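You operate a simulated robot arm through the tools that you are given. There is no shell and no other tool. Be economical: measure what you need, move in short steps, check, and stop when the job is done.

You are at the controls of a simulated robot arm. One attempt, no reset.

Task
Change the used filter on the grey head for the yellow one.
Fine: the used one goes to the steel tray; head gripped in the vice while you turn, the new filter hand tight, the vice opened after.

It is judged by the outcome, as a careful person would: the job done as asked, and still so three seconds after it is handed in. It fails if anything else is knocked over, pushed out of place, dropped, spilled or broken.

Robot
A 6-joint arm with a two-finger parallel gripper, fixed in place. Base frame: the origin is at the foot of the arm, x ahead of it, y to its left, z up. Readings come in m, rad, newtons and seconds.
Its first joint turns from -1.152 to 1.152 rad. Payload 2.9 kg.
The TCP is the grasp point between the finger pads, 0.03 m short of the fingertips. In the tool frame z runs along the fingers and y along their closing line. Largest opening 0.11 m; finger width 0.02, thickness 0.01; the body of the gripper, 0.048 by 0.112 m, starts 0.055 m behind the TCP.
Orientation is that of the tool frame in the base frame, as a unit quaternion [w, x, y, z]. With the fingers straight down and closing along the base's y, the tool's x points along the base's -x, its y along +y and its z along -z.

Tools
- The arm moves only by the tool servo_tool. Its argument "moves" is a list of rows, each a list of 2 entries, a list of its own where there are three numbers: the shift along the base's x, y, z in m, then the turn, a rotation vector about the base's x, y, z in rad. In form: [[[dx, dy, dz], [wx, wy, wz]], ...]. A call has 1 to 20 rows; each row is the pose to reach, as a shift and turn from the pose commanded when the call began. "hand" is the closure, from 0 (fully open) to 1 (shut), set as the call begins (left out, the last holds). A row lasts 0.2 s, in which the tool goes at most 0.05 m and 0.15 rad; a call with a longer step from one row to the next is refused whole, and so is a gripper value outside its range. A pose out of reach is approached as far as the arm can. The call stops where the force on the tool passes 40 N (or 10 N more than at its start, if that is more) or the arm is blocked; 0.2 s more then pass. The fingers move at their own pace (about 0.108 m/s each) and stop on an object; they squeeze with about 44 N. The grip force told is the motor's: it shows also when the fingers shut on nothing. Time passes only in rows, and 0.2 s behind the last, so rows that repeat a pose let the fingers close. The reply holds the time, the measured pose of the TCP, the force on the tool along the base axes, the opening and the grip force, in the units named above and with some noise.
- Cameras (640 x 400 px; columns grow to the right, rows downward): "scene" is fixed at [0.0737, 0.4276, 1.3957]; the picture's right is [-0.80, -0.60, 0.00], its down [-0.28, 0.37, -0.89] and it looks along [0.53, -0.71, -0.46] (base axes); focal length 353 px, centre (320, 200). "wrist" rides on the gripper at [-0.036, 0, -0.057] in the tool frame; the picture's right is [0.00, -1.00, 0.00], its down [0.97, 0.00, -0.24] and it looks along [0.24, 0.00, 0.97] (tool axes); focal length 218 px, centre (320, 200).
- grab_frame(camera): a new picture of that camera. The clock stands still meanwhile.
- measure_at(camera, pixels): there is no depth. For up to 12 entries [column, row, z] of the newest picture of that camera ("zoom" is the newest enlarged one), the place [x, y] in the base frame at which the ray of that pixel passes the height z, good to about 0.003 m. The clock stands still meanwhile.
- inspect(camera, box): a new picture of the part [left, top, right, bottom] of that camera's present view, enlarged. The clock stands still meanwhile.
- job_done(): hands the job in; it is judged then, once.

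Go step by step. Measure first, check grasps and placings, and put right what went wrong. The budget is 80 turns and 54 pictures, counting those below and the enlarged ones. Unless the task says otherwise, let go and move clear before handing in, and close with one line.

The tools are called by a JSON object that holds its "method" and its "body". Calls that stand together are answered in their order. servo_tool: Moves the arm, as the interface text tells. Its arguments: {"type":"object","properties":{"moves":{"type":"array"},"hand":{"type":"number"}},"required":["moves"]} The other tools are called the same way: grab_frame (camera) takes a picture; measure_at (camera, pixels) gives the place at which the rays of pixels pass given heights; inspect (camera, box) takes an enlarged picture of a part of a camera's view; job_done () hands the job in.

At the start:

```text
clock: 0.0
position: [0.3724, -0.1094, 1.2584]
tool_rot: [0.0, 0.0, 1.0, -0.001]
ft_force: [1.0, -0.4, -0.4]
finger_gap: 0.1102
finger_force: 0.0
```

scene: 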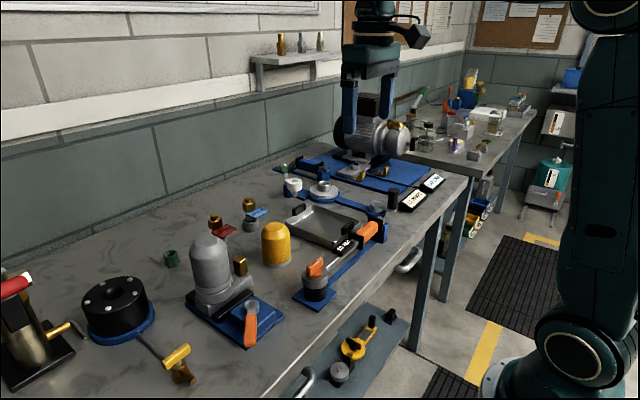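
wrist: 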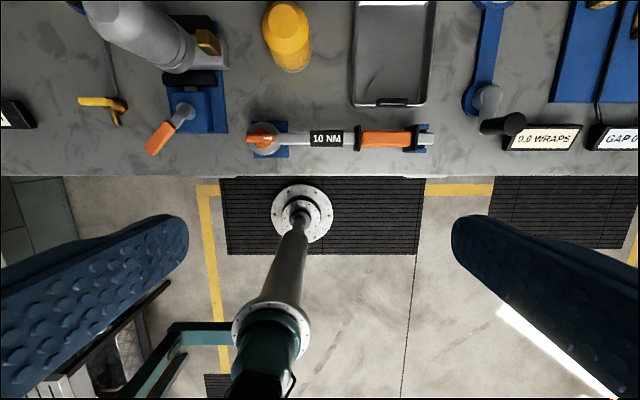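

The start pictures show a grey head in a blue vice with an orange lever (scene ~220,280), the yellow filter (276,243), the steel tray (325,225) and a torque wrench (345,255). I'll enlarge these first.

{"method": "inspect", "body": {"camera": "scene", "box": [150, 180, 310, 360]}}

{"method": "inspect", "body": {"camera": "scene", "box": [260, 150, 460, 310]}}

{"method": "inspect", "body": {"camera": "wrist", "box": [60, 0, 340, 180]}}

{"method": "measure_at", "body": {"camera": "scene", "pixels": [[276, 262, 0.16], [276, 225, 0.24], [205, 240, 0.3], [222, 312, 0.17], [250, 335, 0.2], [250, 305, 0.22], [325, 225, 0.16], [316, 290, 0.16], [370, 230, 0.2], [240, 265, 0.2]]}}

```text
2.22 times, centred on (230, 270) of scene
```

zoom: 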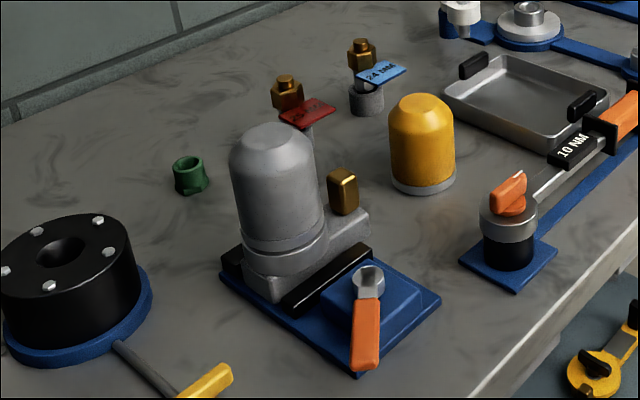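

```text
2.50 times, centred on (360, 230) of scene
```

zoom: 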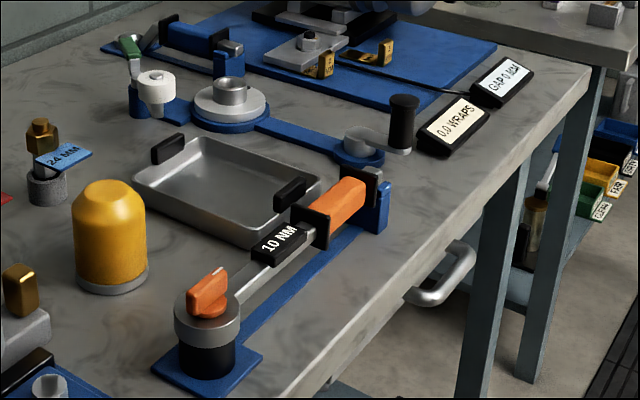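

```text
2.22 times, centred on (200, 90) of wrist
```

zoom: 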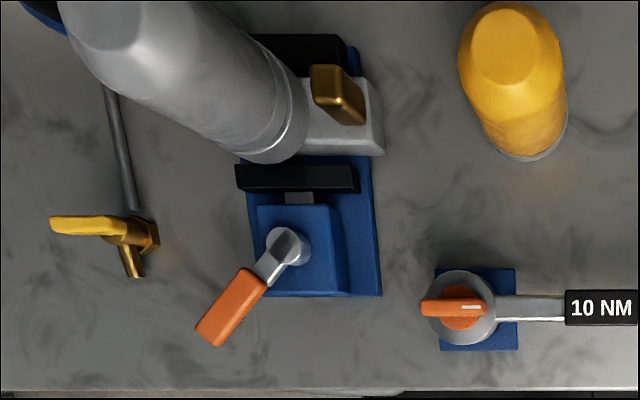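

```text
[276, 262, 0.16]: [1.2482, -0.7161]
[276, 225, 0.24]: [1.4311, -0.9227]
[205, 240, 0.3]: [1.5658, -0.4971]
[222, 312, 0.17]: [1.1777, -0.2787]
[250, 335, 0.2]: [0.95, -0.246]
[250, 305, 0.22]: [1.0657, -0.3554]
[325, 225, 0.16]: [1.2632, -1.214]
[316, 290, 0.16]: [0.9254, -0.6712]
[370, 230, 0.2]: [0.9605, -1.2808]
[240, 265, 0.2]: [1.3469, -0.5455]
```

The two cameras together put the vice plate corner (scene 284,313 / wrist 228,134) at about [0.43, 0.06, 0.886]. The bench is therefore near z≈0.87, not 0.16, so I'll rely on triangulation. Next I'll move over the vice to look at the jaws.

{"method": "servo_tool", "body": {"moves": [[[0.01, 0.04, 0], [0, 0, 0]], [[0.02, 0.08, 0], [0, 0, 0]], [[0.03, 0.12, 0], [0, 0, 0]], [[0.04, 0.16, 0], [0, 0, 0]], [[0.05, 0.2, 0], [0, 0, 0]]], "hand": 0}}

{"method": "grab_frame", "body": {"camera": "wrist"}}

```text
clock: 1.2
position: [0.4221, 0.0911, 1.2586]
tool_rot: [0.0, 0.001, 1.0, -0.001]
ft_force: [-0.1, 0.7, -0.9]
finger_gap: 0.1099
finger_force: 0.0
```

```text
48 pictures are left
```

wrist: 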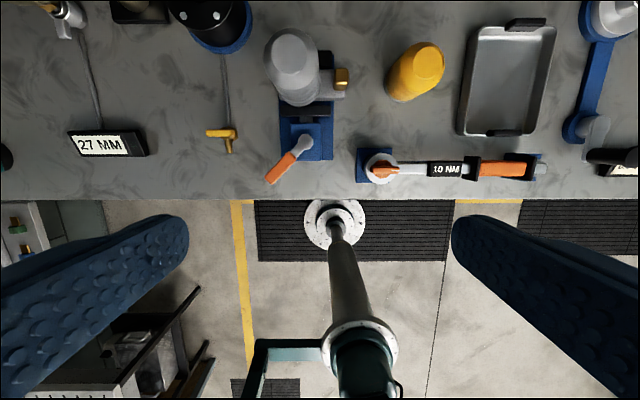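

The vice, head and filter are now at wrist (300,100). I'll enlarge that area and measure key points at bench height.

{"method": "inspect", "body": {"camera": "wrist", "box": [240, 10, 400, 200]}}

{"method": "measure_at", "body": {"camera": "wrist", "pixels": [[280, 159, 0.885], [333, 160, 0.885], [318, 50, 0.885], [277, 180, 0.93], [303, 142, 0.93], [405, 101, 0.87], [443, 85, 0.87], [510, 80, 0.87], [457, 133, 0.89], [548, 30, 0.89]]}}

```text
2.11 times, centred on (320, 105) of wrist
```

zoom: 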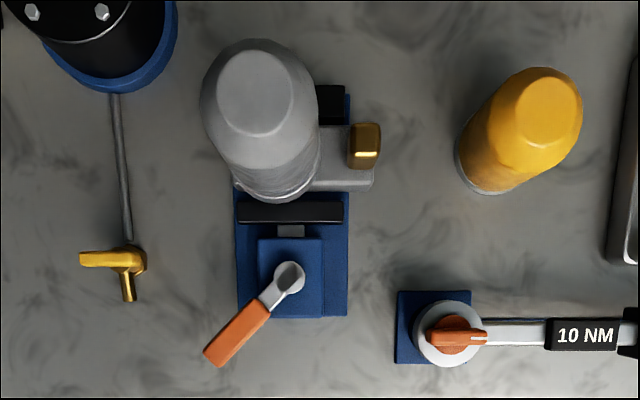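

```text
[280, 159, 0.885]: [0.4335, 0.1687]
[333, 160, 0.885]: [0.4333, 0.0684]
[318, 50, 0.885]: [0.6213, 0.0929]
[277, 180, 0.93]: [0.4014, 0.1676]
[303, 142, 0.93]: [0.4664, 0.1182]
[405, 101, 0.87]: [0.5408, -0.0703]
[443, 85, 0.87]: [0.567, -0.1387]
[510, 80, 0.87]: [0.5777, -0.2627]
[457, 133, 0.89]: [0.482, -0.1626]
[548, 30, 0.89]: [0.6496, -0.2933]
```

The bench parts sit at x≈0.43–0.62. I'll move so the wrist camera is straight over the head's filter to see its axis, the jaws and the fitting.

{"method": "servo_tool", "body": {"moves": [[[0.03, 0.01, 0], [0, 0, 0]], [[0.06, 0.015, 0], [0, 0, 0]], [[0.09, 0.02, 0], [0, 0, 0]], [[0.1, 0.02, -0.04], [0, 0, 0]]]}}

{"method": "inspect", "body": {"camera": "wrist", "box": [200, 40, 440, 280]}}

{"method": "grab_frame", "body": {"camera": "scene"}}

```text
clock: 2.2
position: [0.5254, 0.1121, 1.2181]
tool_rot: [0.0, 0.001, 1.0, -0.001]
ft_force: [-0.2, -0.5, -0.2]
finger_gap: 0.1099
finger_force: 0.1
```

```text
1.67 times, centred on (320, 160) of wrist
```

zoom: 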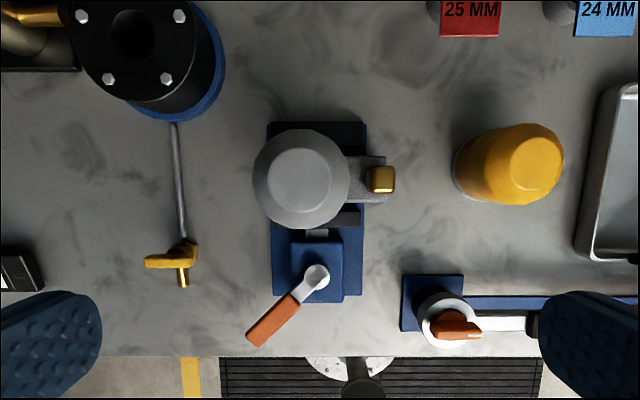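

```text
45 pictures are left
```

scene: 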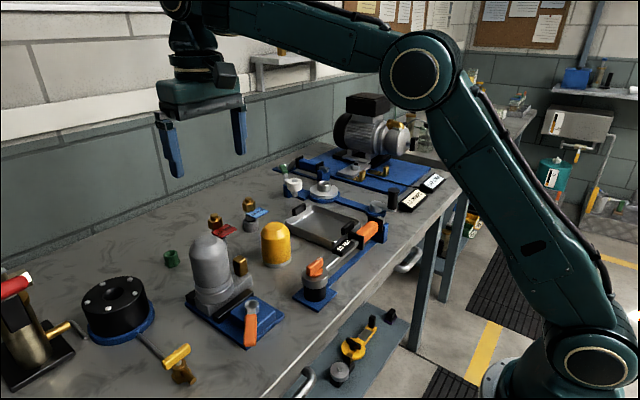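

The arm reaches here without trouble. Triangulating puts the grey filter axis near [0.555, 0.124] with its top at ~1.03, and the yellow one near [0.57, -0.065] with its top at ~0.96. Now I need to see whether the jaws are closed on the head.

{"method": "inspect", "body": {"camera": "scene", "box": [180, 225, 290, 355]}}

{"method": "servo_tool", "body": {"moves": [[[-0.04, -0.03, -0.03], [0, 0, 0]], [[-0.08, -0.05, -0.06], [0, 0, 0]], [[-0.12, -0.05, -0.09], [0, 0, 0]], [[-0.12, -0.05, -0.09], [0, -0.15, 0]], [[-0.12, -0.05, -0.09], [0, -0.3, 0]], [[-0.12, -0.05, -0.09], [0, -0.4, 0]]]}}

{"method": "grab_frame", "body": {"camera": "wrist"}}

```text
3.08 times, centred on (235, 290) of scene
```

zoom: 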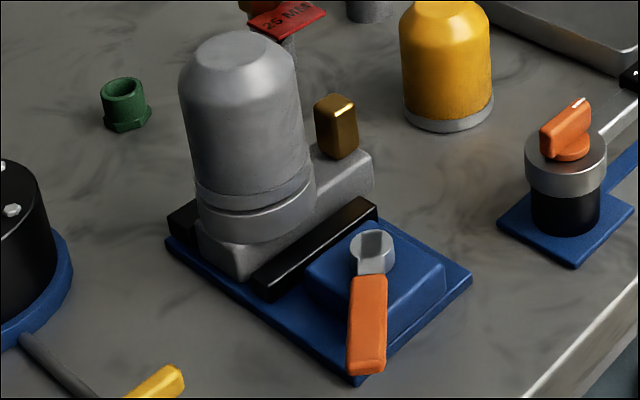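

```text
refused: row 1 steps farther than a row can; nothing moved
```

```text
43 pictures are left
```

wrist: 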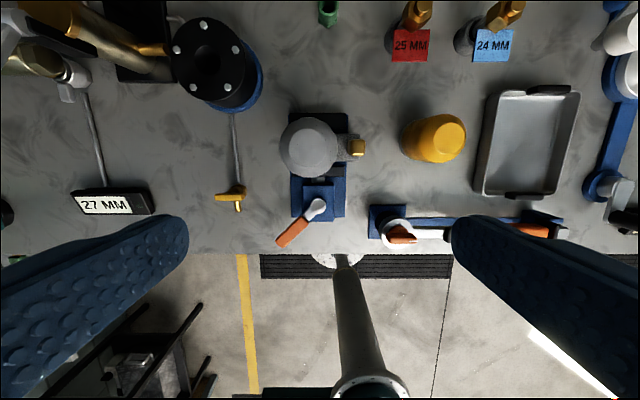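

The jaw gap isn't clear from here. I'll place the wrist camera on the -y side and tilt it to look +y along the jaws.

{"method": "servo_tool", "body": {"moves": [[[-0.01, -0.035, -0.02], [0.12, 0, 0]], [[-0.02, -0.07, -0.04], [0.24, 0, 0]], [[-0.03, -0.105, -0.06], [0.36, 0, 0]], [[-0.04, -0.14, -0.08], [0.48, 0, 0]], [[-0.05, -0.16, -0.1], [0.6, 0, 0]], [[-0.05, -0.16, -0.12], [0.7, 0, 0]]]}}

{"method": "grab_frame", "body": {"camera": "wrist"}}

```text
clock: 3.6
position: [0.4874, -0.0911, 1.1313]
tool_rot: [-0.026, -0.01, 0.973, 0.23]
ft_force: [-0.3, -0.3, 0.3]
finger_gap: 0.11
finger_force: 0.1
out of reach, approached as far as the arm can: row 2, 3, 4, 5, 6
```

```text
42 pictures are left
```

wrist: 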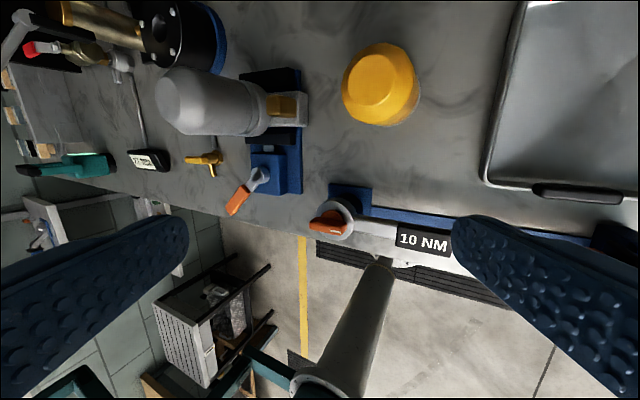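

The tilt stopped at about 0.46 rad, but the view is useful. I'll enlarge the vice at wrist (270,120).

{"method": "inspect", "body": {"camera": "wrist", "box": [220, 50, 340, 220]}}

```text
2.35 times, centred on (280, 135) of wrist
```

zoom: 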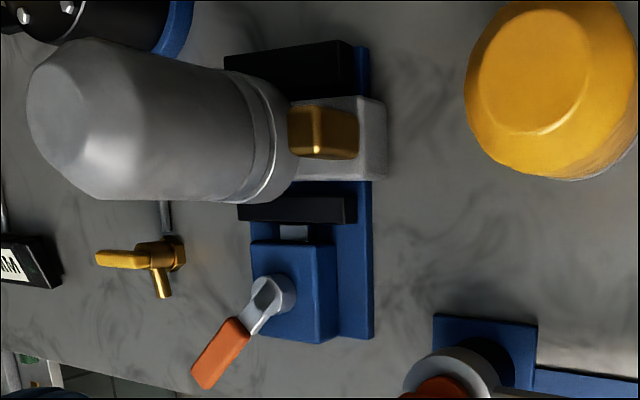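

A blue strip at zoom (340,187) shows between the head block and the front jaw, so the vice is open and the lever must be turned to close it. I'll measure the lever and the head in both views to get their heights.

{"method": "measure_at", "body": {"camera": "zoom", "pixels": [[270, 290, 0.9], [270, 290, 0.94], [203, 382, 0.9], [203, 382, 0.94], [350, 222, 0.9], [350, 222, 0.94], [358, 130, 0.93], [358, 130, 0.98], [380, 180, 0.9], [388, 98, 0.9], [530, 75, 0.96], [548, 180, 0.87]]}}

{"method": "inspect", "body": {"camera": "scene", "box": [180, 225, 290, 355]}}

{"method": "measure_at", "body": {"camera": "zoom", "pixels": [[372, 242, 0.9], [372, 242, 0.94], [366, 372, 0.9], [366, 372, 0.94], [378, 210, 0.9], [378, 210, 0.94], [337, 108, 0.96], [337, 108, 0.98], [240, 278, 0.89], [240, 50, 1.03], [448, 12, 0.97], [448, 128, 0.87]]}}

```text
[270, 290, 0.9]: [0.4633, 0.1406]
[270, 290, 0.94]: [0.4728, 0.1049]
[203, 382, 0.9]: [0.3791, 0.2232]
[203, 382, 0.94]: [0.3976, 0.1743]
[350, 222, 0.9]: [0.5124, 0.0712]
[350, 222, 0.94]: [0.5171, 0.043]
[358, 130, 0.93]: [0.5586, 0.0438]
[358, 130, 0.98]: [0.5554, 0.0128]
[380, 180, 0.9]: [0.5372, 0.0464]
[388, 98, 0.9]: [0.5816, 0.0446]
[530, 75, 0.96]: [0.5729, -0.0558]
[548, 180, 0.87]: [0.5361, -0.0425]
```

```text
3.08 times, centred on (235, 290) of scene
```

zoom: 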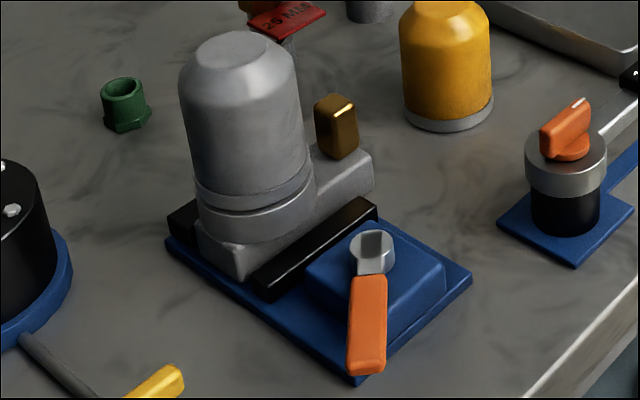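

```text
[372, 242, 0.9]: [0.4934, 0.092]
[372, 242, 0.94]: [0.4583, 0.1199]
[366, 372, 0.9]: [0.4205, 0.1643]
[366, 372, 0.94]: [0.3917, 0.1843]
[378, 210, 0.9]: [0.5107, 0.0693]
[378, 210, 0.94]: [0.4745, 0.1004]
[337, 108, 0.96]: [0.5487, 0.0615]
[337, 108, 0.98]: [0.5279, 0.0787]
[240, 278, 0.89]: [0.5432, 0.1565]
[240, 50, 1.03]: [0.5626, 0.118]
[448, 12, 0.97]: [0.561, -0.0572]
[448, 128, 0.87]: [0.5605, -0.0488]
```

Triangulated: lever hub ≈[0.469, 0.114, 0.93] and handle end ≈[0.395, 0.181], so the handle centre is near [0.417, 0.160]. I'll bring the tool upright and check which pose the command starts from.

{"method": "servo_tool", "body": {"moves": [[[0, 0.02, 0.02], [-0.15, 0, 0]], [[0, 0.04, 0.02], [-0.3, 0, 0]], [[-0.02, 0.06, 0.02], [-0.45, 0, 0]]]}}

```text
clock: 4.4
position: [0.4779, -0.0333, 1.1631]
tool_rot: [-0.029, -0.001, 1.0, 0.006]
ft_force: [-0.3, 0.0, -0.2]
finger_gap: 0.1101
finger_force: 0.1
out of reach, approached as far as the arm can: row 3
```

The tool is nearly upright, with about 0.058 rad left about y. I'll correct that and move above the lever, then rotate in the next call.

{"method": "servo_tool", "body": {"moves": [[[0, 0.03, 0], [-0.012, -0.058, 0]], [[-0.01, 0.07, 0], [-0.012, -0.058, 0]], [[-0.03, 0.11, 0], [-0.012, -0.058, 0]], [[-0.045, 0.155, 0], [-0.012, -0.058, 0]], [[-0.061, 0.193, 0], [-0.012, -0.058, 0]]]}}

{"method": "servo_tool", "body": {"moves": [[[0, 0, -0.01], [0, 0, -0.15]], [[0, 0, -0.02], [0, 0, -0.3]], [[0, 0, -0.03], [0, 0, -0.45]], [[0, 0, -0.04], [0, 0, -0.6]], [[0, 0, -0.05], [0, 0, -0.735]]], "hand": 0.55}}

{"method": "grab_frame", "body": {"camera": "wrist"}}

```text
clock: 5.6
position: [0.4364, 0.1656, 1.1945]
tool_rot: [-0.001, -0.002, 1.0, 0.0]
ft_force: [-1.0, 0.5, 0.3]
finger_gap: 0.1102
finger_force: 0.0
out of reach, approached as far as the arm can: row 1, 2, 3, 4, 5
```

```text
clock: 6.8
position: [0.4623, 0.1729, 1.1753]
tool_rot: [0.0, 0.358, 0.934, -0.001]
ft_force: [0.1, 0.2, 0.2]
finger_gap: 0.0496
finger_force: 0.1
out of reach, approached as far as the arm can: row 1, 2, 3, 4, 5
```

```text
39 pictures are left
```

wrist: 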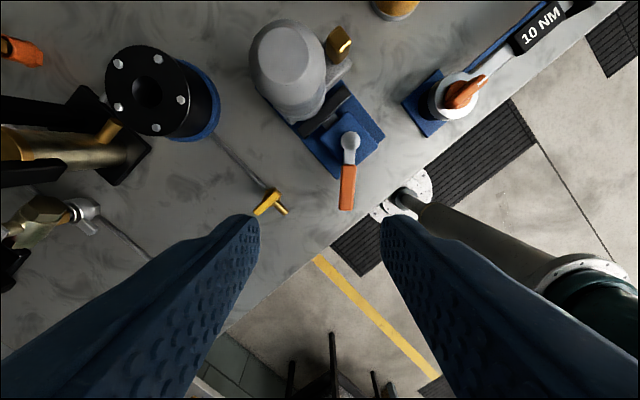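

The reach reports suggest an inner limit on the arm (elbow fold) near r≈0.47 at this height. I'll probe it by going straight down beside the lever, at somewhat larger radius.

{"method": "servo_tool", "body": {"moves": [[[0, 0, -0.03], [0, 0, 0]], [[0, 0, -0.06], [0, 0, 0]], [[0, 0, -0.09], [0, 0, 0]]]}}

{"method": "grab_frame", "body": {"camera": "scene"}}

```text
clock: 7.6
position: [0.5075, 0.1909, 1.1257]
tool_rot: [0.0, 0.358, 0.934, -0.001]
ft_force: [0.3, -0.2, 0.4]
finger_gap: 0.0493
finger_force: 0.0
out of reach, approached as far as the arm can: row 1, 2, 3
```

```text
38 pictures are left
```

scene: 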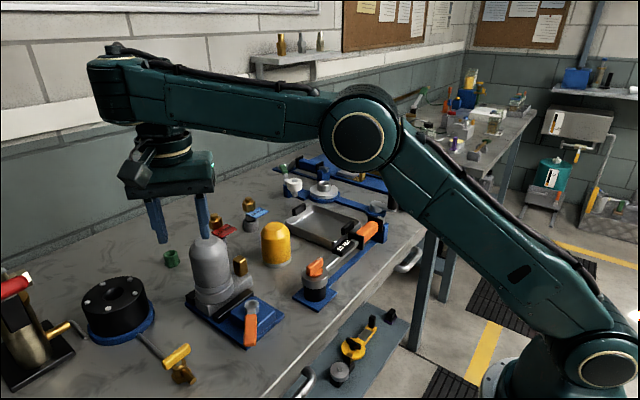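

The tool is being pushed outward as I go down (now at [0.508, 0.191, 1.126]), so there is a constraint on folding inward. I'll back up, return the yaw to 0, and test coming down over the filter axis.

{"method": "servo_tool", "body": {"moves": [[[0.0, 0, 0.04], [0, 0, 0.15]], [[0.02, -0.02, 0.08], [0, 0, 0.3]], [[0.03, -0.04, 0.1], [0, 0, 0.45]], [[0.04, -0.06, 0.1], [0, 0, 0.6]], [[0.05, -0.07, 0.1], [0, 0, 0.735]]], "hand": 0}}

{"method": "servo_tool", "body": {"moves": [[[0.0, 0, -0.03], [0, 0, 0]], [[0, 0, -0.06], [0, 0, 0]], [[0, 0, -0.09], [0, 0, 0]]]}}

```text
clock: 8.8
position: [0.5558, 0.1194, 1.2281]
tool_rot: [0.0, -0.003, 1.0, 0.001]
ft_force: [0.5, -0.3, 0.2]
finger_gap: 0.1099
finger_force: 0.0
```

```text
clock: 9.6
position: [0.556, 0.1208, 1.1373]
tool_rot: [0.002, -0.003, 1.0, 0.002]
ft_force: [0.0, -1.1, -0.5]
finger_gap: 0.1102
finger_force: 0.0
```

This is reached cleanly. I'll go down a bit more, staying above the filter top, to test reach, and look to refine the axis.

{"method": "servo_tool", "body": {"moves": [[[0.0, 0, -0.03], [0, 0, 0]], [[0, 0, -0.06], [0, 0, 0]]]}}

{"method": "grab_frame", "body": {"camera": "wrist"}}

{"method": "grab_frame", "body": {"camera": "scene"}}

```text
clock: 10.2
position: [0.5554, 0.1212, 1.0764]
tool_rot: [0.002, -0.003, 1.0, 0.002]
ft_force: [-0.4, 0.3, 0.0]
finger_gap: 0.1101
finger_force: 0.1
```

```text
37 pictures are left
```

wrist: 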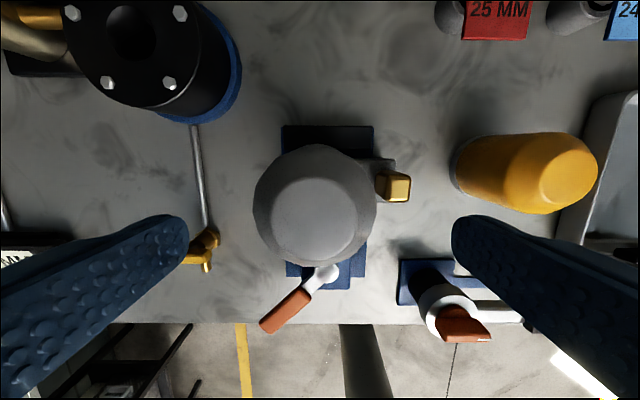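

```text
36 pictures are left
```

scene: 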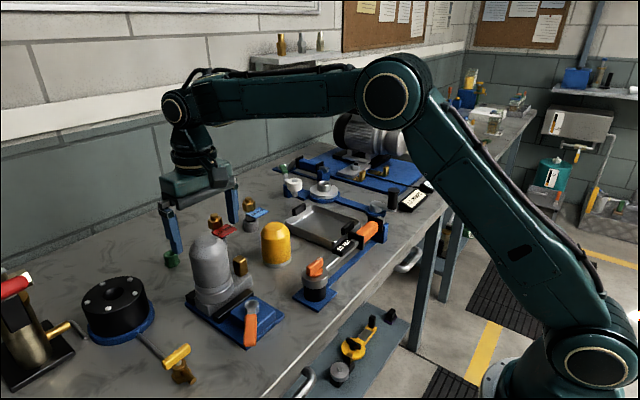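

This time the arm went in and down without complaint, so the earlier limit belonged to one arm posture. The filter axis refines to about [0.556, 0.124] with radius ~0.039. Now I'll try for the lever again, raised slightly and moving straight back.

{"method": "servo_tool", "body": {"moves": [[[0, 0.0, 0.03], [0, 0, 0]], [[-0.03, 0.01, 0.03], [0, 0, 0]], [[-0.07, 0.02, 0.03], [0, 0, 0]], [[-0.11, 0.03, 0.03], [0, 0, 0]], [[-0.138, 0.039, 0.03], [0, 0, 0]]]}}

```text
clock: 11.4
position: [0.4178, 0.1596, 1.1064]
tool_rot: [0.002, -0.003, 1.0, 0.001]
ft_force: [-0.1, 0.3, -0.2]
finger_gap: 0.1101
finger_force: 0.1
```

Reached properly. Now I'll yaw to straddle the handle and narrow the fingers, then check before the last descent.

{"method": "servo_tool", "body": {"moves": [[[0, 0, -0.01], [0, 0, -0.15]], [[0, 0, -0.02], [0, 0, -0.3]], [[0, 0, -0.04], [0, 0, -0.45]], [[0, 0, -0.06], [0, 0, -0.6]], [[0, 0, -0.08], [0, 0, -0.735]], [[0, 0, -0.1], [0, 0, -0.735]]], "hand": 0.5}}

{"method": "grab_frame", "body": {"camera": "wrist"}}

```text
clock: 12.8
position: [0.4175, 0.1598, 1.0064]
tool_rot: [0.002, 0.359, 0.933, 0.001]
ft_force: [-1.1, 0.1, 0.2]
finger_gap: 0.0552
finger_force: 0.1
```

```text
35 pictures are left
```

wrist: 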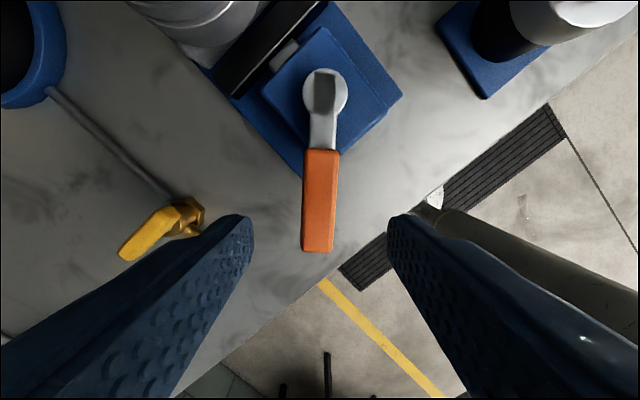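

The handle is centred between the fingers (column 320, rows 150–250). I'll descend and straddle it loosely.

{"method": "servo_tool", "body": {"moves": [[[0, 0, -0.025], [0, 0, 0]], [[0, 0, -0.05], [0, 0, 0]], [[0, 0, -0.074], [0, 0, 0]], [[0, 0, -0.074], [0, 0, 0]]], "hand": 0.64}}

```text
clock: 13.8
position: [0.4179, 0.1614, 0.9328]
tool_rot: [0.003, 0.358, 0.934, 0.001]
ft_force: [0.2, 0.2, 0.5]
finger_gap: 0.0397
finger_force: 0.0
```

Straddling without contact. I'll swing the lever toward the robot (counter-clockwise) about the hub in a short arc and watch force.

{"method": "servo_tool", "body": {"moves": [[[-0.0066, -0.0081, 0], [0, 0, 0.15]], [[-0.0118, -0.0171, 0], [0, 0, 0.3]], [[-0.0155, -0.0268, 0], [0, 0, 0.45]], [[-0.0178, -0.037, 0], [0, 0, 0.6]]]}}

{"method": "grab_frame", "body": {"camera": "wrist"}}

```text
clock: 14.8
position: [0.4017, 0.1243, 0.9323]
tool_rot: [0.002, 0.064, 0.998, 0.002]
ft_force: [-1.3, 2.0, 0.1]
finger_gap: 0.0403
finger_force: 1.1
```

```text
34 pictures are left
```

wrist: 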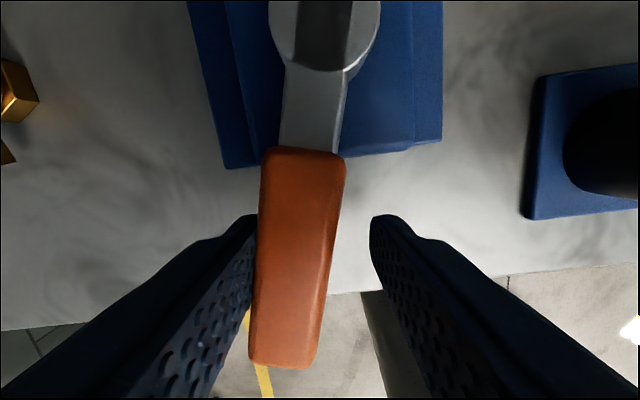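

The lever follows freely (about 2 N). I'll continue the arc and watch for rising resistance.

{"method": "servo_tool", "body": {"moves": [[[-0.0007, -0.0104, 0], [0, 0, 0.15]], [[0.0001, -0.0208, 0], [0, 0, 0.3]], [[0.0025, -0.0309, 0], [0, 0, 0.45]], [[0.0064, -0.0406, 0], [0, 0, 0.6]], [[0.0117, -0.0496, 0], [0, 0, 0.75]]]}}

{"method": "inspect", "body": {"camera": "scene", "box": [180, 225, 290, 355]}}

```text
clock: 16.0
position: [0.4131, 0.0757, 0.9326]
tool_rot: [0.002, -0.306, 0.952, 0.002]
ft_force: [-0.4, 1.1, 0.2]
finger_gap: 0.0406
finger_force: 0.8
```

```text
3.08 times, centred on (235, 290) of scene
```

zoom: 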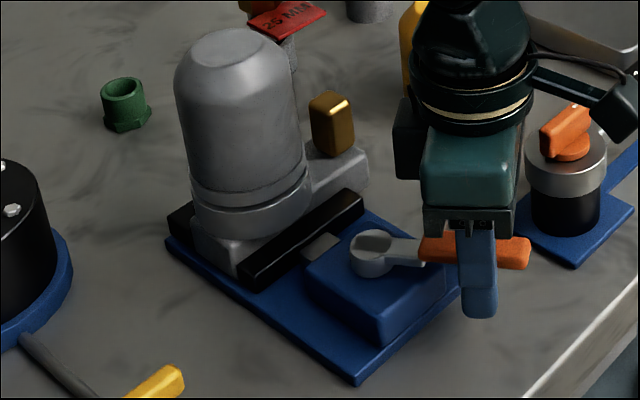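

The jaw has moved toward the head (rod visible at zoom 325,245), so this direction closes it. I'll continue carefully until it resists.

{"method": "servo_tool", "body": {"moves": [[[0.0066, -0.0081, 0], [0, 0, 0.15]], [[0.0142, -0.0151, 0], [0, 0, 0.3]]]}}

{"method": "inspect", "body": {"camera": "scene", "box": [180, 225, 290, 355]}}

```text
clock: 16.6
position: [0.4268, 0.0617, 0.9339]
tool_rot: [0.001, -0.446, 0.895, 0.003]
ft_force: [-4.8, 14.0, -1.3]
finger_gap: 0.0454
finger_force: 5.9
```

```text
3.08 times, centred on (235, 290) of scene
```

zoom: 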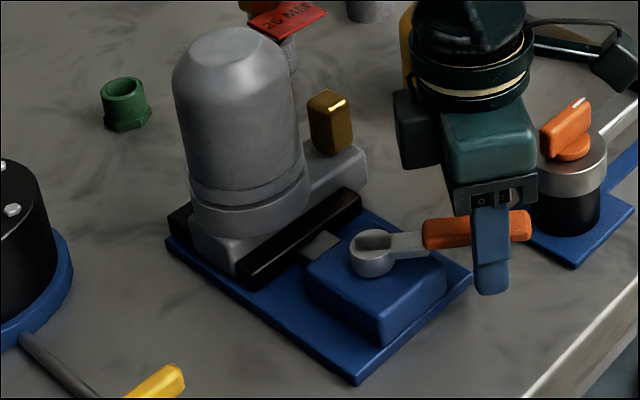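

Resistance has jumped to ~15 N and the jaw bears on the head. One more small nudge will make sure it is clamped.

{"method": "servo_tool", "body": {"moves": [[[0.005, -0.0042, 0], [0, 0, 0.08]], [[0.0092, -0.006, 0], [0, 0, 0.13]]]}}

```text
clock: 17.1
position: [0.4295, 0.0629, 0.9325]
tool_rot: [-0.002, -0.497, 0.868, 0.009]
ft_force: [-16.0, 18.1, 6.4]
finger_gap: 0.0511
finger_force: 11.3
stopped in row 2: the force on the tool passed its limit (the readings are from after the stop); the commanded pose is now the measured one
```

The force limit tripped with the lever hard against its stop, so the vice is clamped. I'll back off, open the fingers and rise.

{"method": "servo_tool", "body": {"moves": [[[-0.005, 0.004, 0], [0, 0, -0.05]], [[-0.005, 0.004, 0.02], [0, 0, -0.05]], [[-0.005, 0.004, 0.06], [0, 0, -0.05]], [[-0.005, 0.004, 0.1], [0, 0, -0.05]], [[-0.005, 0.004, 0.14], [0, 0, -0.05]], [[-0.005, 0.004, 0.18], [0, 0, -0.05]]], "hand": 0.5}}

{"method": "inspect", "body": {"camera": "scene", "box": [180, 225, 290, 355]}}

{"method": "grab_frame", "body": {"camera": "wrist"}}

```text
clock: 18.5
position: [0.4269, 0.0627, 1.1117]
tool_rot: [0.0, -0.472, 0.881, 0.007]
ft_force: [-0.6, -0.2, 0.1]
finger_gap: 0.0553
finger_force: 0.1
```

```text
3.08 times, centred on (235, 290) of scene
```

zoom: 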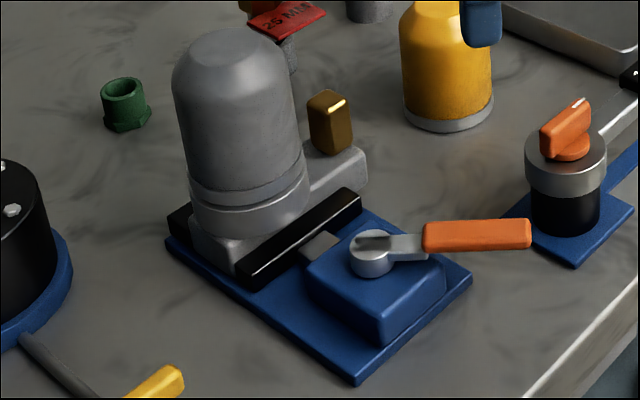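

```text
30 pictures are left
```

wrist: 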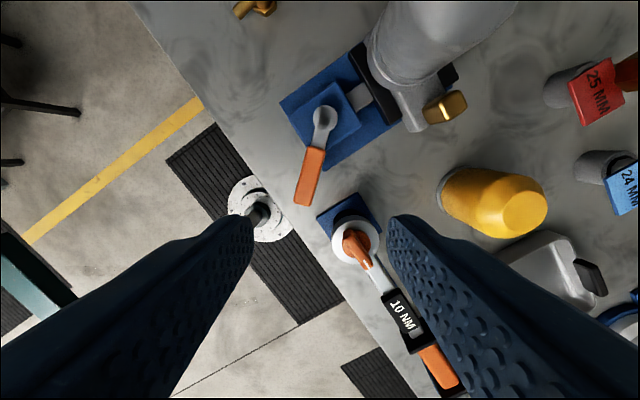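

The vice is shut: lever at zoom (470,235), jaw on the head. Now I'll go above the filter with yaw back at 0 to re-measure its axis, since the head slid slightly.

{"method": "servo_tool", "body": {"moves": [[[0, 0, 0.0], [0, 0, -0.15]], [[0.03, 0.01, 0], [0, 0, -0.3]], [[0.06, 0.02, 0], [0, 0, -0.45]], [[0.09, 0.04, 0], [0, 0, -0.6]], [[0.12, 0.05, 0], [0, 0, -0.75]], [[0.131, 0.061, 0], [0, 0, -0.9]], [[0.131, 0.061, -0.01], [0, 0, -0.983]]], "hand": 0}}

{"method": "grab_frame", "body": {"camera": "wrist"}}

```text
clock: 20.1
position: [0.5579, 0.125, 1.1029]
tool_rot: [0.003, 0.001, 1.0, 0.007]
ft_force: [0.5, -0.3, -0.8]
finger_gap: 0.1102
finger_force: 0.1
```

```text
29 pictures are left
```

wrist: 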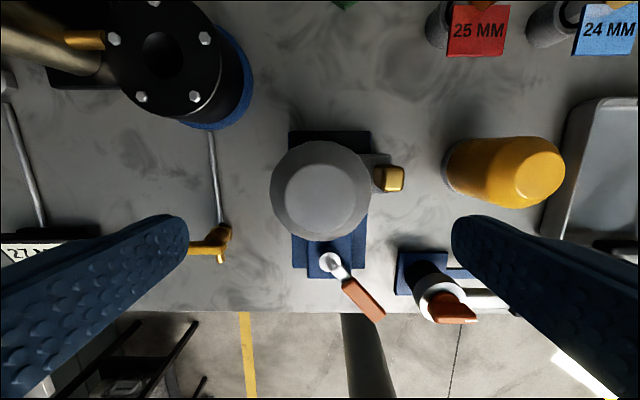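

The filter silhouette is centred at wrist (320,190), giving an axis of about [0.562, 0.126]. I'll level the small tilt and centre, then yaw to -1.2 rad so I have a full counter-clockwise stroke, and descend.

{"method": "servo_tool", "body": {"moves": [[[0.004, 0.001, 0], [-0.014, 0.006, 0]]]}}

{"method": "servo_tool", "body": {"moves": [[[0, 0, 0], [0, 0, -0.15]], [[0, 0, 0], [0, 0, -0.3]], [[0, 0, 0], [0, 0, -0.45]], [[0, 0, 0], [0, 0, -0.6]], [[0, 0, 0], [0, 0, -0.75]], [[0, 0, 0], [0, 0, -0.9]], [[0, 0, 0], [0, 0, -1.05]], [[0, 0, 0], [0, 0, -1.2]], [[0, 0, -0.03], [0, 0, -1.2]]]}}

{"method": "grab_frame", "body": {"camera": "wrist"}}

```text
clock: 20.5
position: [0.5622, 0.1247, 1.1023]
tool_rot: [0.001, -0.001, 1.0, -0.002]
ft_force: [-0.1, -0.1, 0.0]
finger_gap: 0.1102
finger_force: 0.2
```

```text
clock: 22.5
position: [0.5617, 0.1261, 1.0713]
tool_rot: [0.0, 0.565, 0.825, -0.001]
ft_force: [0.1, -0.2, -0.5]
finger_gap: 0.11
finger_force: 0.0
```

```text
28 pictures are left
```

wrist: 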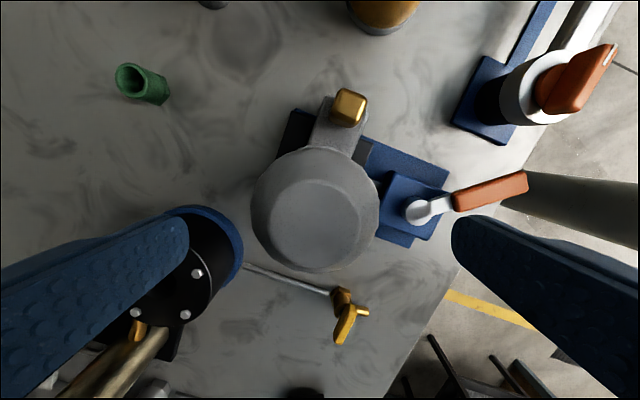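

Centring is good (filter at column 315, row 208), with a 3 mm correction along the closing line. I'll descend so the tips end at ~0.972, above the brass fitting, and close.

{"method": "servo_tool", "body": {"moves": [[[0.003, 0.001, -0.025], [0, 0, 0]], [[0.003, 0.001, -0.05], [0, 0, 0]], [[0.003, 0.001, -0.069], [0, 0, 0]]]}}

{"method": "servo_tool", "body": {"moves": [[[0, 0, 0], [0, 0, 0]], [[0, 0, 0], [0, 0, 0]], [[0, 0, 0], [0, 0, 0]]], "hand": 1}}

```text
clock: 23.3
position: [0.5644, 0.1254, 1.0038]
tool_rot: [-0.001, 0.564, 0.826, -0.001]
ft_force: [-0.2, 0.6, -0.4]
finger_gap: 0.1099
finger_force: 0.0
```

```text
clock: 24.1
position: [0.5645, 0.1247, 1.0033]
tool_rot: [-0.001, 0.565, 0.825, -0.001]
ft_force: [-2.0, -1.1, 0.1]
finger_gap: 0.0672
finger_force: 44.6
```

Gripped: gap 0.067, 44 N. First a short counter-clockwise twist to see if it breaks loose.

{"method": "servo_tool", "body": {"moves": [[[0, 0, 0], [0, 0, 0.1]], [[0, 0, 0], [0, 0, 0.2]], [[0, 0, 0], [0, 0, 0.3]], [[0, 0, 0], [0, 0, 0.4]]]}}

```text
clock: 25.1
position: [0.5646, 0.1245, 1.004]
tool_rot: [-0.001, 0.389, 0.921, -0.002]
ft_force: [-10.5, -4.3, -3.3]
finger_gap: 0.0675
finger_force: 44.1
```

The tool turned with the grip holding. I'll continue the stroke, watching the vertical force.

{"method": "servo_tool", "body": {"moves": [[[0, 0, 0], [0, 0, 0.15]], [[0, 0, 0], [0, 0, 0.3]], [[0, 0, 0], [0, 0, 0.45]], [[0, 0, 0], [0, 0, 0.6]], [[0, 0, 0], [0, 0, 0.75]], [[0, 0, 0], [0, 0, 0.9]]]}}

{"method": "inspect", "body": {"camera": "scene", "box": [180, 205, 290, 335]}}

```text
clock: 26.5
position: [0.5639, 0.1242, 1.0031]
tool_rot: [-0.002, -0.052, 0.999, -0.003]
ft_force: [-17.2, -9.6, 2.8]
finger_gap: 0.0671
finger_force: 43.7
```

```text
3.08 times, centred on (235, 270) of scene
```

zoom: 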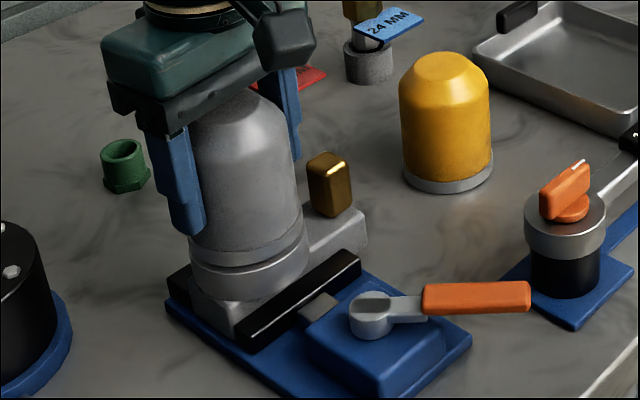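

A side force of [-17, -10] N shows the grip is slightly off axis. I'll ease the tool toward (-x,-y) by 2 mm and see.

{"method": "servo_tool", "body": {"moves": [[[-0.002, -0.001, 0], [0, 0, 0]]]}}

```text
clock: 26.9
position: [0.5646, 0.1248, 1.0046]
tool_rot: [0.002, -0.051, 0.999, -0.001]
ft_force: [-1.4, -4.9, -0.1]
finger_gap: 0.0671
finger_force: 44.0
```

That relieved it. Continuing the stroke to about +1.3 rad.

{"method": "servo_tool", "body": {"moves": [[[0, 0, 0], [0, 0, 0.15]], [[0, 0, 0], [0, 0, 0.3]], [[0, 0, 0], [0, 0, 0.45]], [[0, 0, 0], [0, 0, 0.6]], [[0, 0, 0], [0, 0, 0.75]], [[0, 0, 0], [0, 0, 0.9]], [[0, 0, 0], [0, 0, 1.05]], [[0, 0, 0], [0, 0, 1.2]]]}}

{"method": "inspect", "body": {"camera": "scene", "box": [180, 205, 290, 335]}}

```text
clock: 28.7
position: [0.5639, 0.1234, 1.0038]
tool_rot: [0.001, -0.606, 0.795, -0.002]
ft_force: [16.0, -9.9, 11.4]
finger_gap: 0.0673
finger_force: 43.5
```

```text
3.08 times, centred on (235, 270) of scene
```

zoom: 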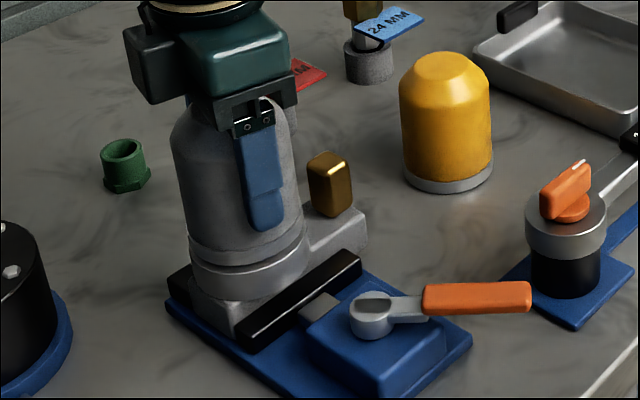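

Vertical force is now +11 N: the filter is climbing its thread and pushing the tool up. I'll open, rotate back about 2.85 rad in place, then regrip.

{"method": "servo_tool", "body": {"moves": [[[0, 0, 0.001], [0, 0, 0]], [[0, 0, 0.001], [0, 0, -0.15]], [[0, 0, 0.001], [0, 0, -0.3]], [[0, 0, 0.001], [0, 0, -0.45]], [[0, 0, 0.001], [0, 0, -0.6]], [[0, 0, 0.001], [0, 0, -0.75]], [[0, 0, 0.001], [0, 0, -0.9]], [[0, 0, 0.001], [0, 0, -1.05]], [[0, 0, 0.001], [0, 0, -1.2]], [[0, 0, 0.001], [0, 0, -1.35]], [[0, 0, 0.001], [0, 0, -1.5]], [[0, 0, 0.001], [0, 0, -1.65]], [[0, 0, 0.001], [0, 0, -1.8]], [[0, 0, 0.001], [0, 0, -1.95]], [[0, 0, 0.001], [0, 0, -2.1]], [[0, 0, 0.001], [0, 0, -2.25]], [[0, 0, 0.001], [0, 0, -2.4]], [[0, 0, 0.001], [0, 0, -2.55]], [[0, 0, 0.001], [0, 0, -2.7]], [[0, 0, 0.001], [0, 0, -2.85]]], "hand": 0.1}}

{"method": "servo_tool", "body": {"moves": [[[0, 0, 0], [0, 0, 0]], [[0, 0, 0], [0, 0, 0]], [[0, 0, 0], [0, 0, 0]]], "hand": 1}}

```text
clock: 32.9
position: [0.5637, 0.1249, 1.0035]
tool_rot: [-0.001, 0.7, 0.714, 0.0]
ft_force: [0.6, -0.2, -0.4]
finger_gap: 0.0991
finger_force: 0.1
```

```text
clock: 33.7
position: [0.5647, 0.1259, 1.0045]
tool_rot: [0.0, 0.7, 0.715, 0.0]
ft_force: [12.7, 1.4, -0.7]
finger_gap: 0.0647
finger_force: 44.0
```

Regripped at yaw -1.55 (gap 0.065). I'll ease +x by 1.5 mm and turn a long stroke, rising about 1.2 mm along the thread.

{"method": "servo_tool", "body": {"moves": [[[0.0015, 0, 0], [0, 0, 0]], [[0.0015, 0, 0.0001], [0, 0, 0.15]], [[0.0015, 0, 0.0002], [0, 0, 0.3]], [[0.0015, 0, 0.0002], [0, 0, 0.45]], [[0.0015, 0, 0.0003], [0, 0, 0.6]], [[0.0015, 0, 0.0003], [0, 0, 0.75]], [[0.0015, 0, 0.0004], [0, 0, 0.9]], [[0.0015, 0, 0.0004], [0, 0, 1.05]], [[0.0015, 0, 0.0005], [0, 0, 1.2]], [[0.0015, 0, 0.0006], [0, 0, 1.35]]]}}

{"method": "servo_tool", "body": {"moves": [[[0, 0, 0.0001], [0, 0, 0.15]], [[0, 0, 0.0001], [0, 0, 0.3]], [[0, 0, 0.0002], [0, 0, 0.45]], [[0, 0, 0.0002], [0, 0, 0.6]], [[0, 0, 0.0003], [0, 0, 0.75]], [[0, 0, 0.0004], [0, 0, 0.9]], [[0, 0, 0.0004], [0, 0, 1.05]], [[0, 0, 0.0005], [0, 0, 1.2]], [[0, 0, 0.0006], [0, 0, 1.35]], [[0, 0, 0.0006], [0, 0, 1.5]]]}}

{"method": "inspect", "body": {"camera": "scene", "box": [180, 205, 290, 335]}}

```text
clock: 35.9
position: [0.5638, 0.125, 1.0053]
tool_rot: [0.0, 0.098, 0.995, -0.002]
ft_force: [-4.9, 8.8, 4.1]
finger_gap: 0.0648
finger_force: 43.7
```

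```text
clock: 38.1
position: [0.564, 0.125, 1.0056]
tool_rot: [0.001, -0.607, 0.795, -0.001]
ft_force: [-0.5, -0.4, -0.1]
finger_gap: 0.0645
finger_force: 44.4
```

```text
3.08 times, centred on (235, 270) of scene
```

zoom: 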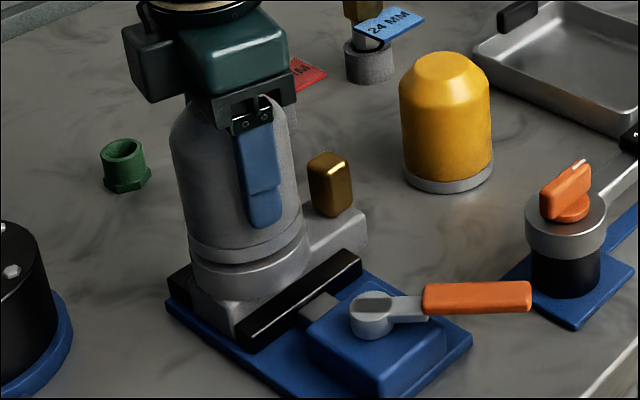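

All side and vertical forces fell to ~0, so it may be off its thread. I'll lift 4 mm and read the force.

{"method": "servo_tool", "body": {"moves": [[[0, 0, 0.002], [0, 0, 0]], [[0, 0, 0.004], [0, 0, 0]]]}}

```text
clock: 38.7
position: [0.5648, 0.1254, 1.0103]
tool_rot: [0.001, -0.606, 0.796, 0.0]
ft_force: [-0.2, -0.2, -3.7]
finger_gap: 0.0645
finger_force: 43.6
```

-3.7 N is the filter's weight, so it is free. I'll lift it upright and look before moving off.

{"method": "servo_tool", "body": {"moves": [[[0, 0, 0.03], [0, 0, 0]], [[0, 0, 0.07], [0, 0, 0]], [[0, 0, 0.11], [0, 0, 0]]]}}

{"method": "grab_frame", "body": {"camera": "scene"}}

```text
clock: 39.5
position: [0.5651, 0.1245, 1.1213]
tool_rot: [0.0, -0.605, 0.796, -0.001]
ft_force: [-0.8, -0.7, -0.1]
finger_gap: 0.0
finger_force: 38.1
```

```text
24 pictures are left
```

scene: 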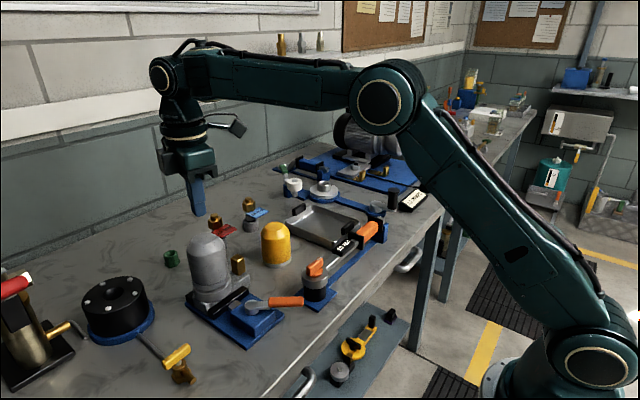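

The fingers slid off the top: gap 0 and the filter still sits on the head at scene (207,255). I was gripping too high on the shoulder. I'll look closely before regripping lower.

{"method": "inspect", "body": {"camera": "scene", "box": [180, 215, 270, 325]}}

{"method": "measure_at", "body": {"camera": "zoom", "pixels": [[190, 80, 1.03], [190, 80, 1.04], [170, 220, 0.93], [170, 220, 0.95], [330, 160, 0.95]]}}

{"method": "grab_frame", "body": {"camera": "wrist"}}

```text
3.64 times, centred on (225, 270) of scene
```

zoom: 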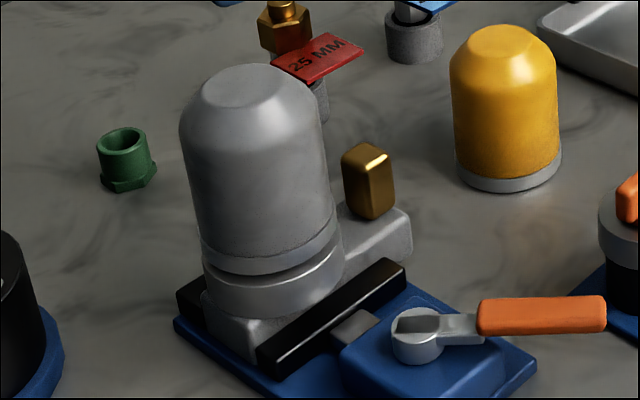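

```text
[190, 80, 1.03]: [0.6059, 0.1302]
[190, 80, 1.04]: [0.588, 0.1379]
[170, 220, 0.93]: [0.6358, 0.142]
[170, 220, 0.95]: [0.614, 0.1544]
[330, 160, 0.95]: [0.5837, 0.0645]
```

```text
22 pictures are left
```

wrist: 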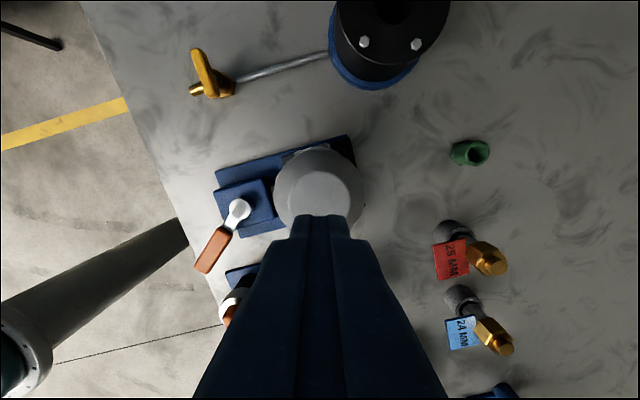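

A dark gap now shows under the filter ring (zoom 205–340, ~262), so it has climbed its thread. The axis is still centred in the wrist view (319,190). I'll open, go down lower (TCP 0.990) and regrip on the straight wall.

{"method": "servo_tool", "body": {"moves": [[[0, 0, 0], [0, 0, 0]], [[0, 0, 0], [0, 0, 0]], [[0, 0, -0.01], [0, 0, 0]], [[0, 0, -0.05], [0, 0, 0]], [[0, 0, -0.09], [0, 0, 0]], [[0, 0, -0.115], [0, 0, 0]], [[0, 0, -0.131], [0, 0, 0]]], "hand": 0}}

{"method": "servo_tool", "body": {"moves": [[[0, 0, 0], [0, 0, 0]], [[0, 0, 0], [0, 0, 0]], [[0, 0, 0], [0, 0, 0]]], "hand": 1}}

```text
clock: 41.1
position: [0.5644, 0.1245, 0.9892]
tool_rot: [0.0, -0.605, 0.796, -0.001]
ft_force: [0.4, 0.6, 0.1]
finger_gap: 0.1099
finger_force: 0.0
```

```text
clock: 41.9
position: [0.5651, 0.1255, 0.9903]
tool_rot: [0.002, -0.606, 0.795, -0.001]
ft_force: [14.0, -0.1, -1.6]
finger_gap: 0.0643
finger_force: 44.3
```

Gripped lower, gap 0.064. I'll relieve the x force and test-lift 3 mm.

{"method": "servo_tool", "body": {"moves": [[[0.0015, 0, 0], [0, 0, 0]], [[0.0015, 0, 0.001], [0, 0, 0]], [[0.0015, 0, 0.002], [0, 0, 0]]]}}

{"method": "inspect", "body": {"camera": "scene", "box": [180, 215, 270, 325]}}

```text
clock: 42.7
position: [0.5653, 0.1259, 0.9908]
tool_rot: [0.001, -0.605, 0.796, -0.001]
ft_force: [0.1, -0.6, -3.5]
finger_gap: 0.0645
finger_force: 44.3
```

```text
3.64 times, centred on (225, 270) of scene
```

zoom: 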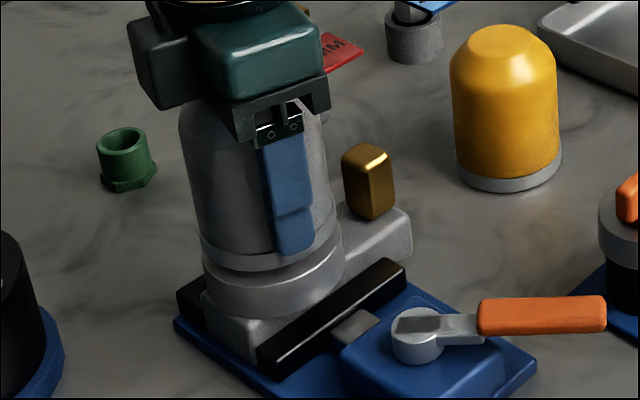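

-3.5 N again, consistent with just the weight. I'll lift 1 cm and check the gap holds.

{"method": "servo_tool", "body": {"moves": [[[0, 0, 0.004], [0, 0, 0]], [[0, 0, 0.008], [0, 0, 0]], [[0, 0, 0.012], [0, 0, 0]]]}}

{"method": "inspect", "body": {"camera": "scene", "box": [180, 215, 270, 325]}}

```text
clock: 43.5
position: [0.566, 0.1234, 1.0034]
tool_rot: [0.001, -0.605, 0.796, -0.001]
ft_force: [0.2, -0.2, -3.1]
finger_gap: 0.0646
finger_force: 44.2
```

```text
3.64 times, centred on (225, 270) of scene
```

zoom: 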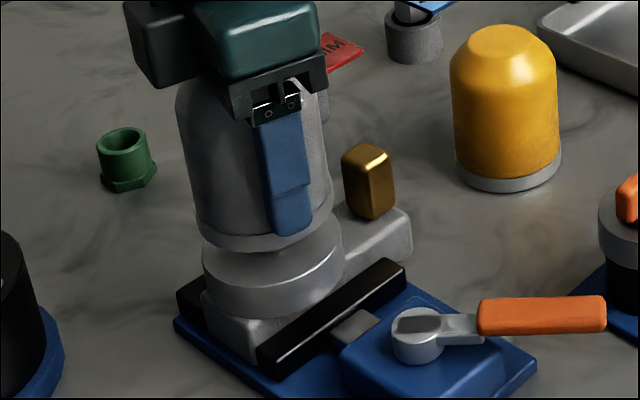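

The filter is rising clear of the head ring. I'll keep lifting gently.

{"method": "servo_tool", "body": {"moves": [[[0, 0, 0.01], [0, 0, 0]], [[0, 0, 0.02], [0, 0, 0]], [[0, 0, 0.03], [0, 0, 0]], [[0, 0, 0.04], [0, 0, 0]], [[0, 0, 0.055], [0, 0, 0]], [[0, 0, 0.07], [0, 0, 0]]]}}

{"method": "grab_frame", "body": {"camera": "scene"}}

```text
clock: 44.9
position: [0.5653, 0.1256, 1.0742]
tool_rot: [0.001, -0.605, 0.796, -0.001]
ft_force: [-0.3, -0.4, -4.9]
finger_gap: 0.0642
finger_force: 44.3
```

```text
19 pictures are left
```

scene: 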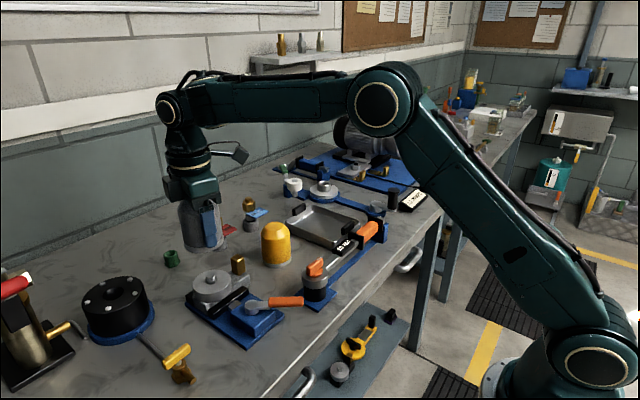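

The used filter is off and held. I'll carry it upright over the tray centre, about [0.56, -0.237].

{"method": "servo_tool", "body": {"moves": [[[0, 0, 0.03], [0, 0, 0]], [[0, -0.03, 0.04], [0, 0, 0]], [[0, -0.065, 0.04], [0, 0, 0]], [[0, -0.1, 0.04], [0, 0, 0]], [[0, -0.135, 0.04], [0, 0, 0]], [[0, -0.17, 0.04], [0, 0, 0]], [[-0.002, -0.205, 0.04], [0, 0, 0]], [[-0.003, -0.24, 0.04], [0, 0, 0]], [[-0.004, -0.275, 0.04], [0, 0, 0]], [[-0.005, -0.31, 0.04], [0, 0, 0]], [[-0.005, -0.34, 0.04], [0, 0, 0]], [[-0.005, -0.362, 0.04], [0, 0, 0]]]}}

{"method": "grab_frame", "body": {"camera": "wrist"}}

{"method": "grab_frame", "body": {"camera": "scene"}}

```text
clock: 47.5
position: [0.5602, -0.2367, 1.1133]
tool_rot: [0.002, -0.605, 0.796, -0.001]
ft_force: [-1.5, -0.5, -4.2]
finger_gap: 0.0643
finger_force: 44.3
```

```text
18 pictures are left
```

wrist: 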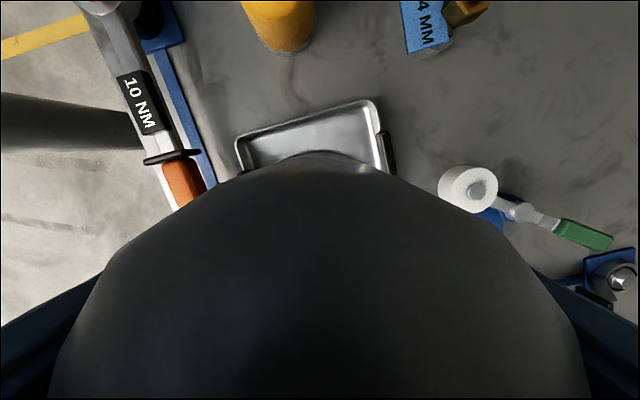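

```text
17 pictures are left
```

scene: 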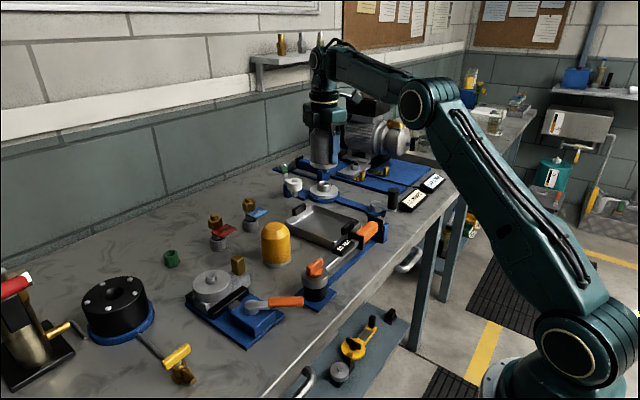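

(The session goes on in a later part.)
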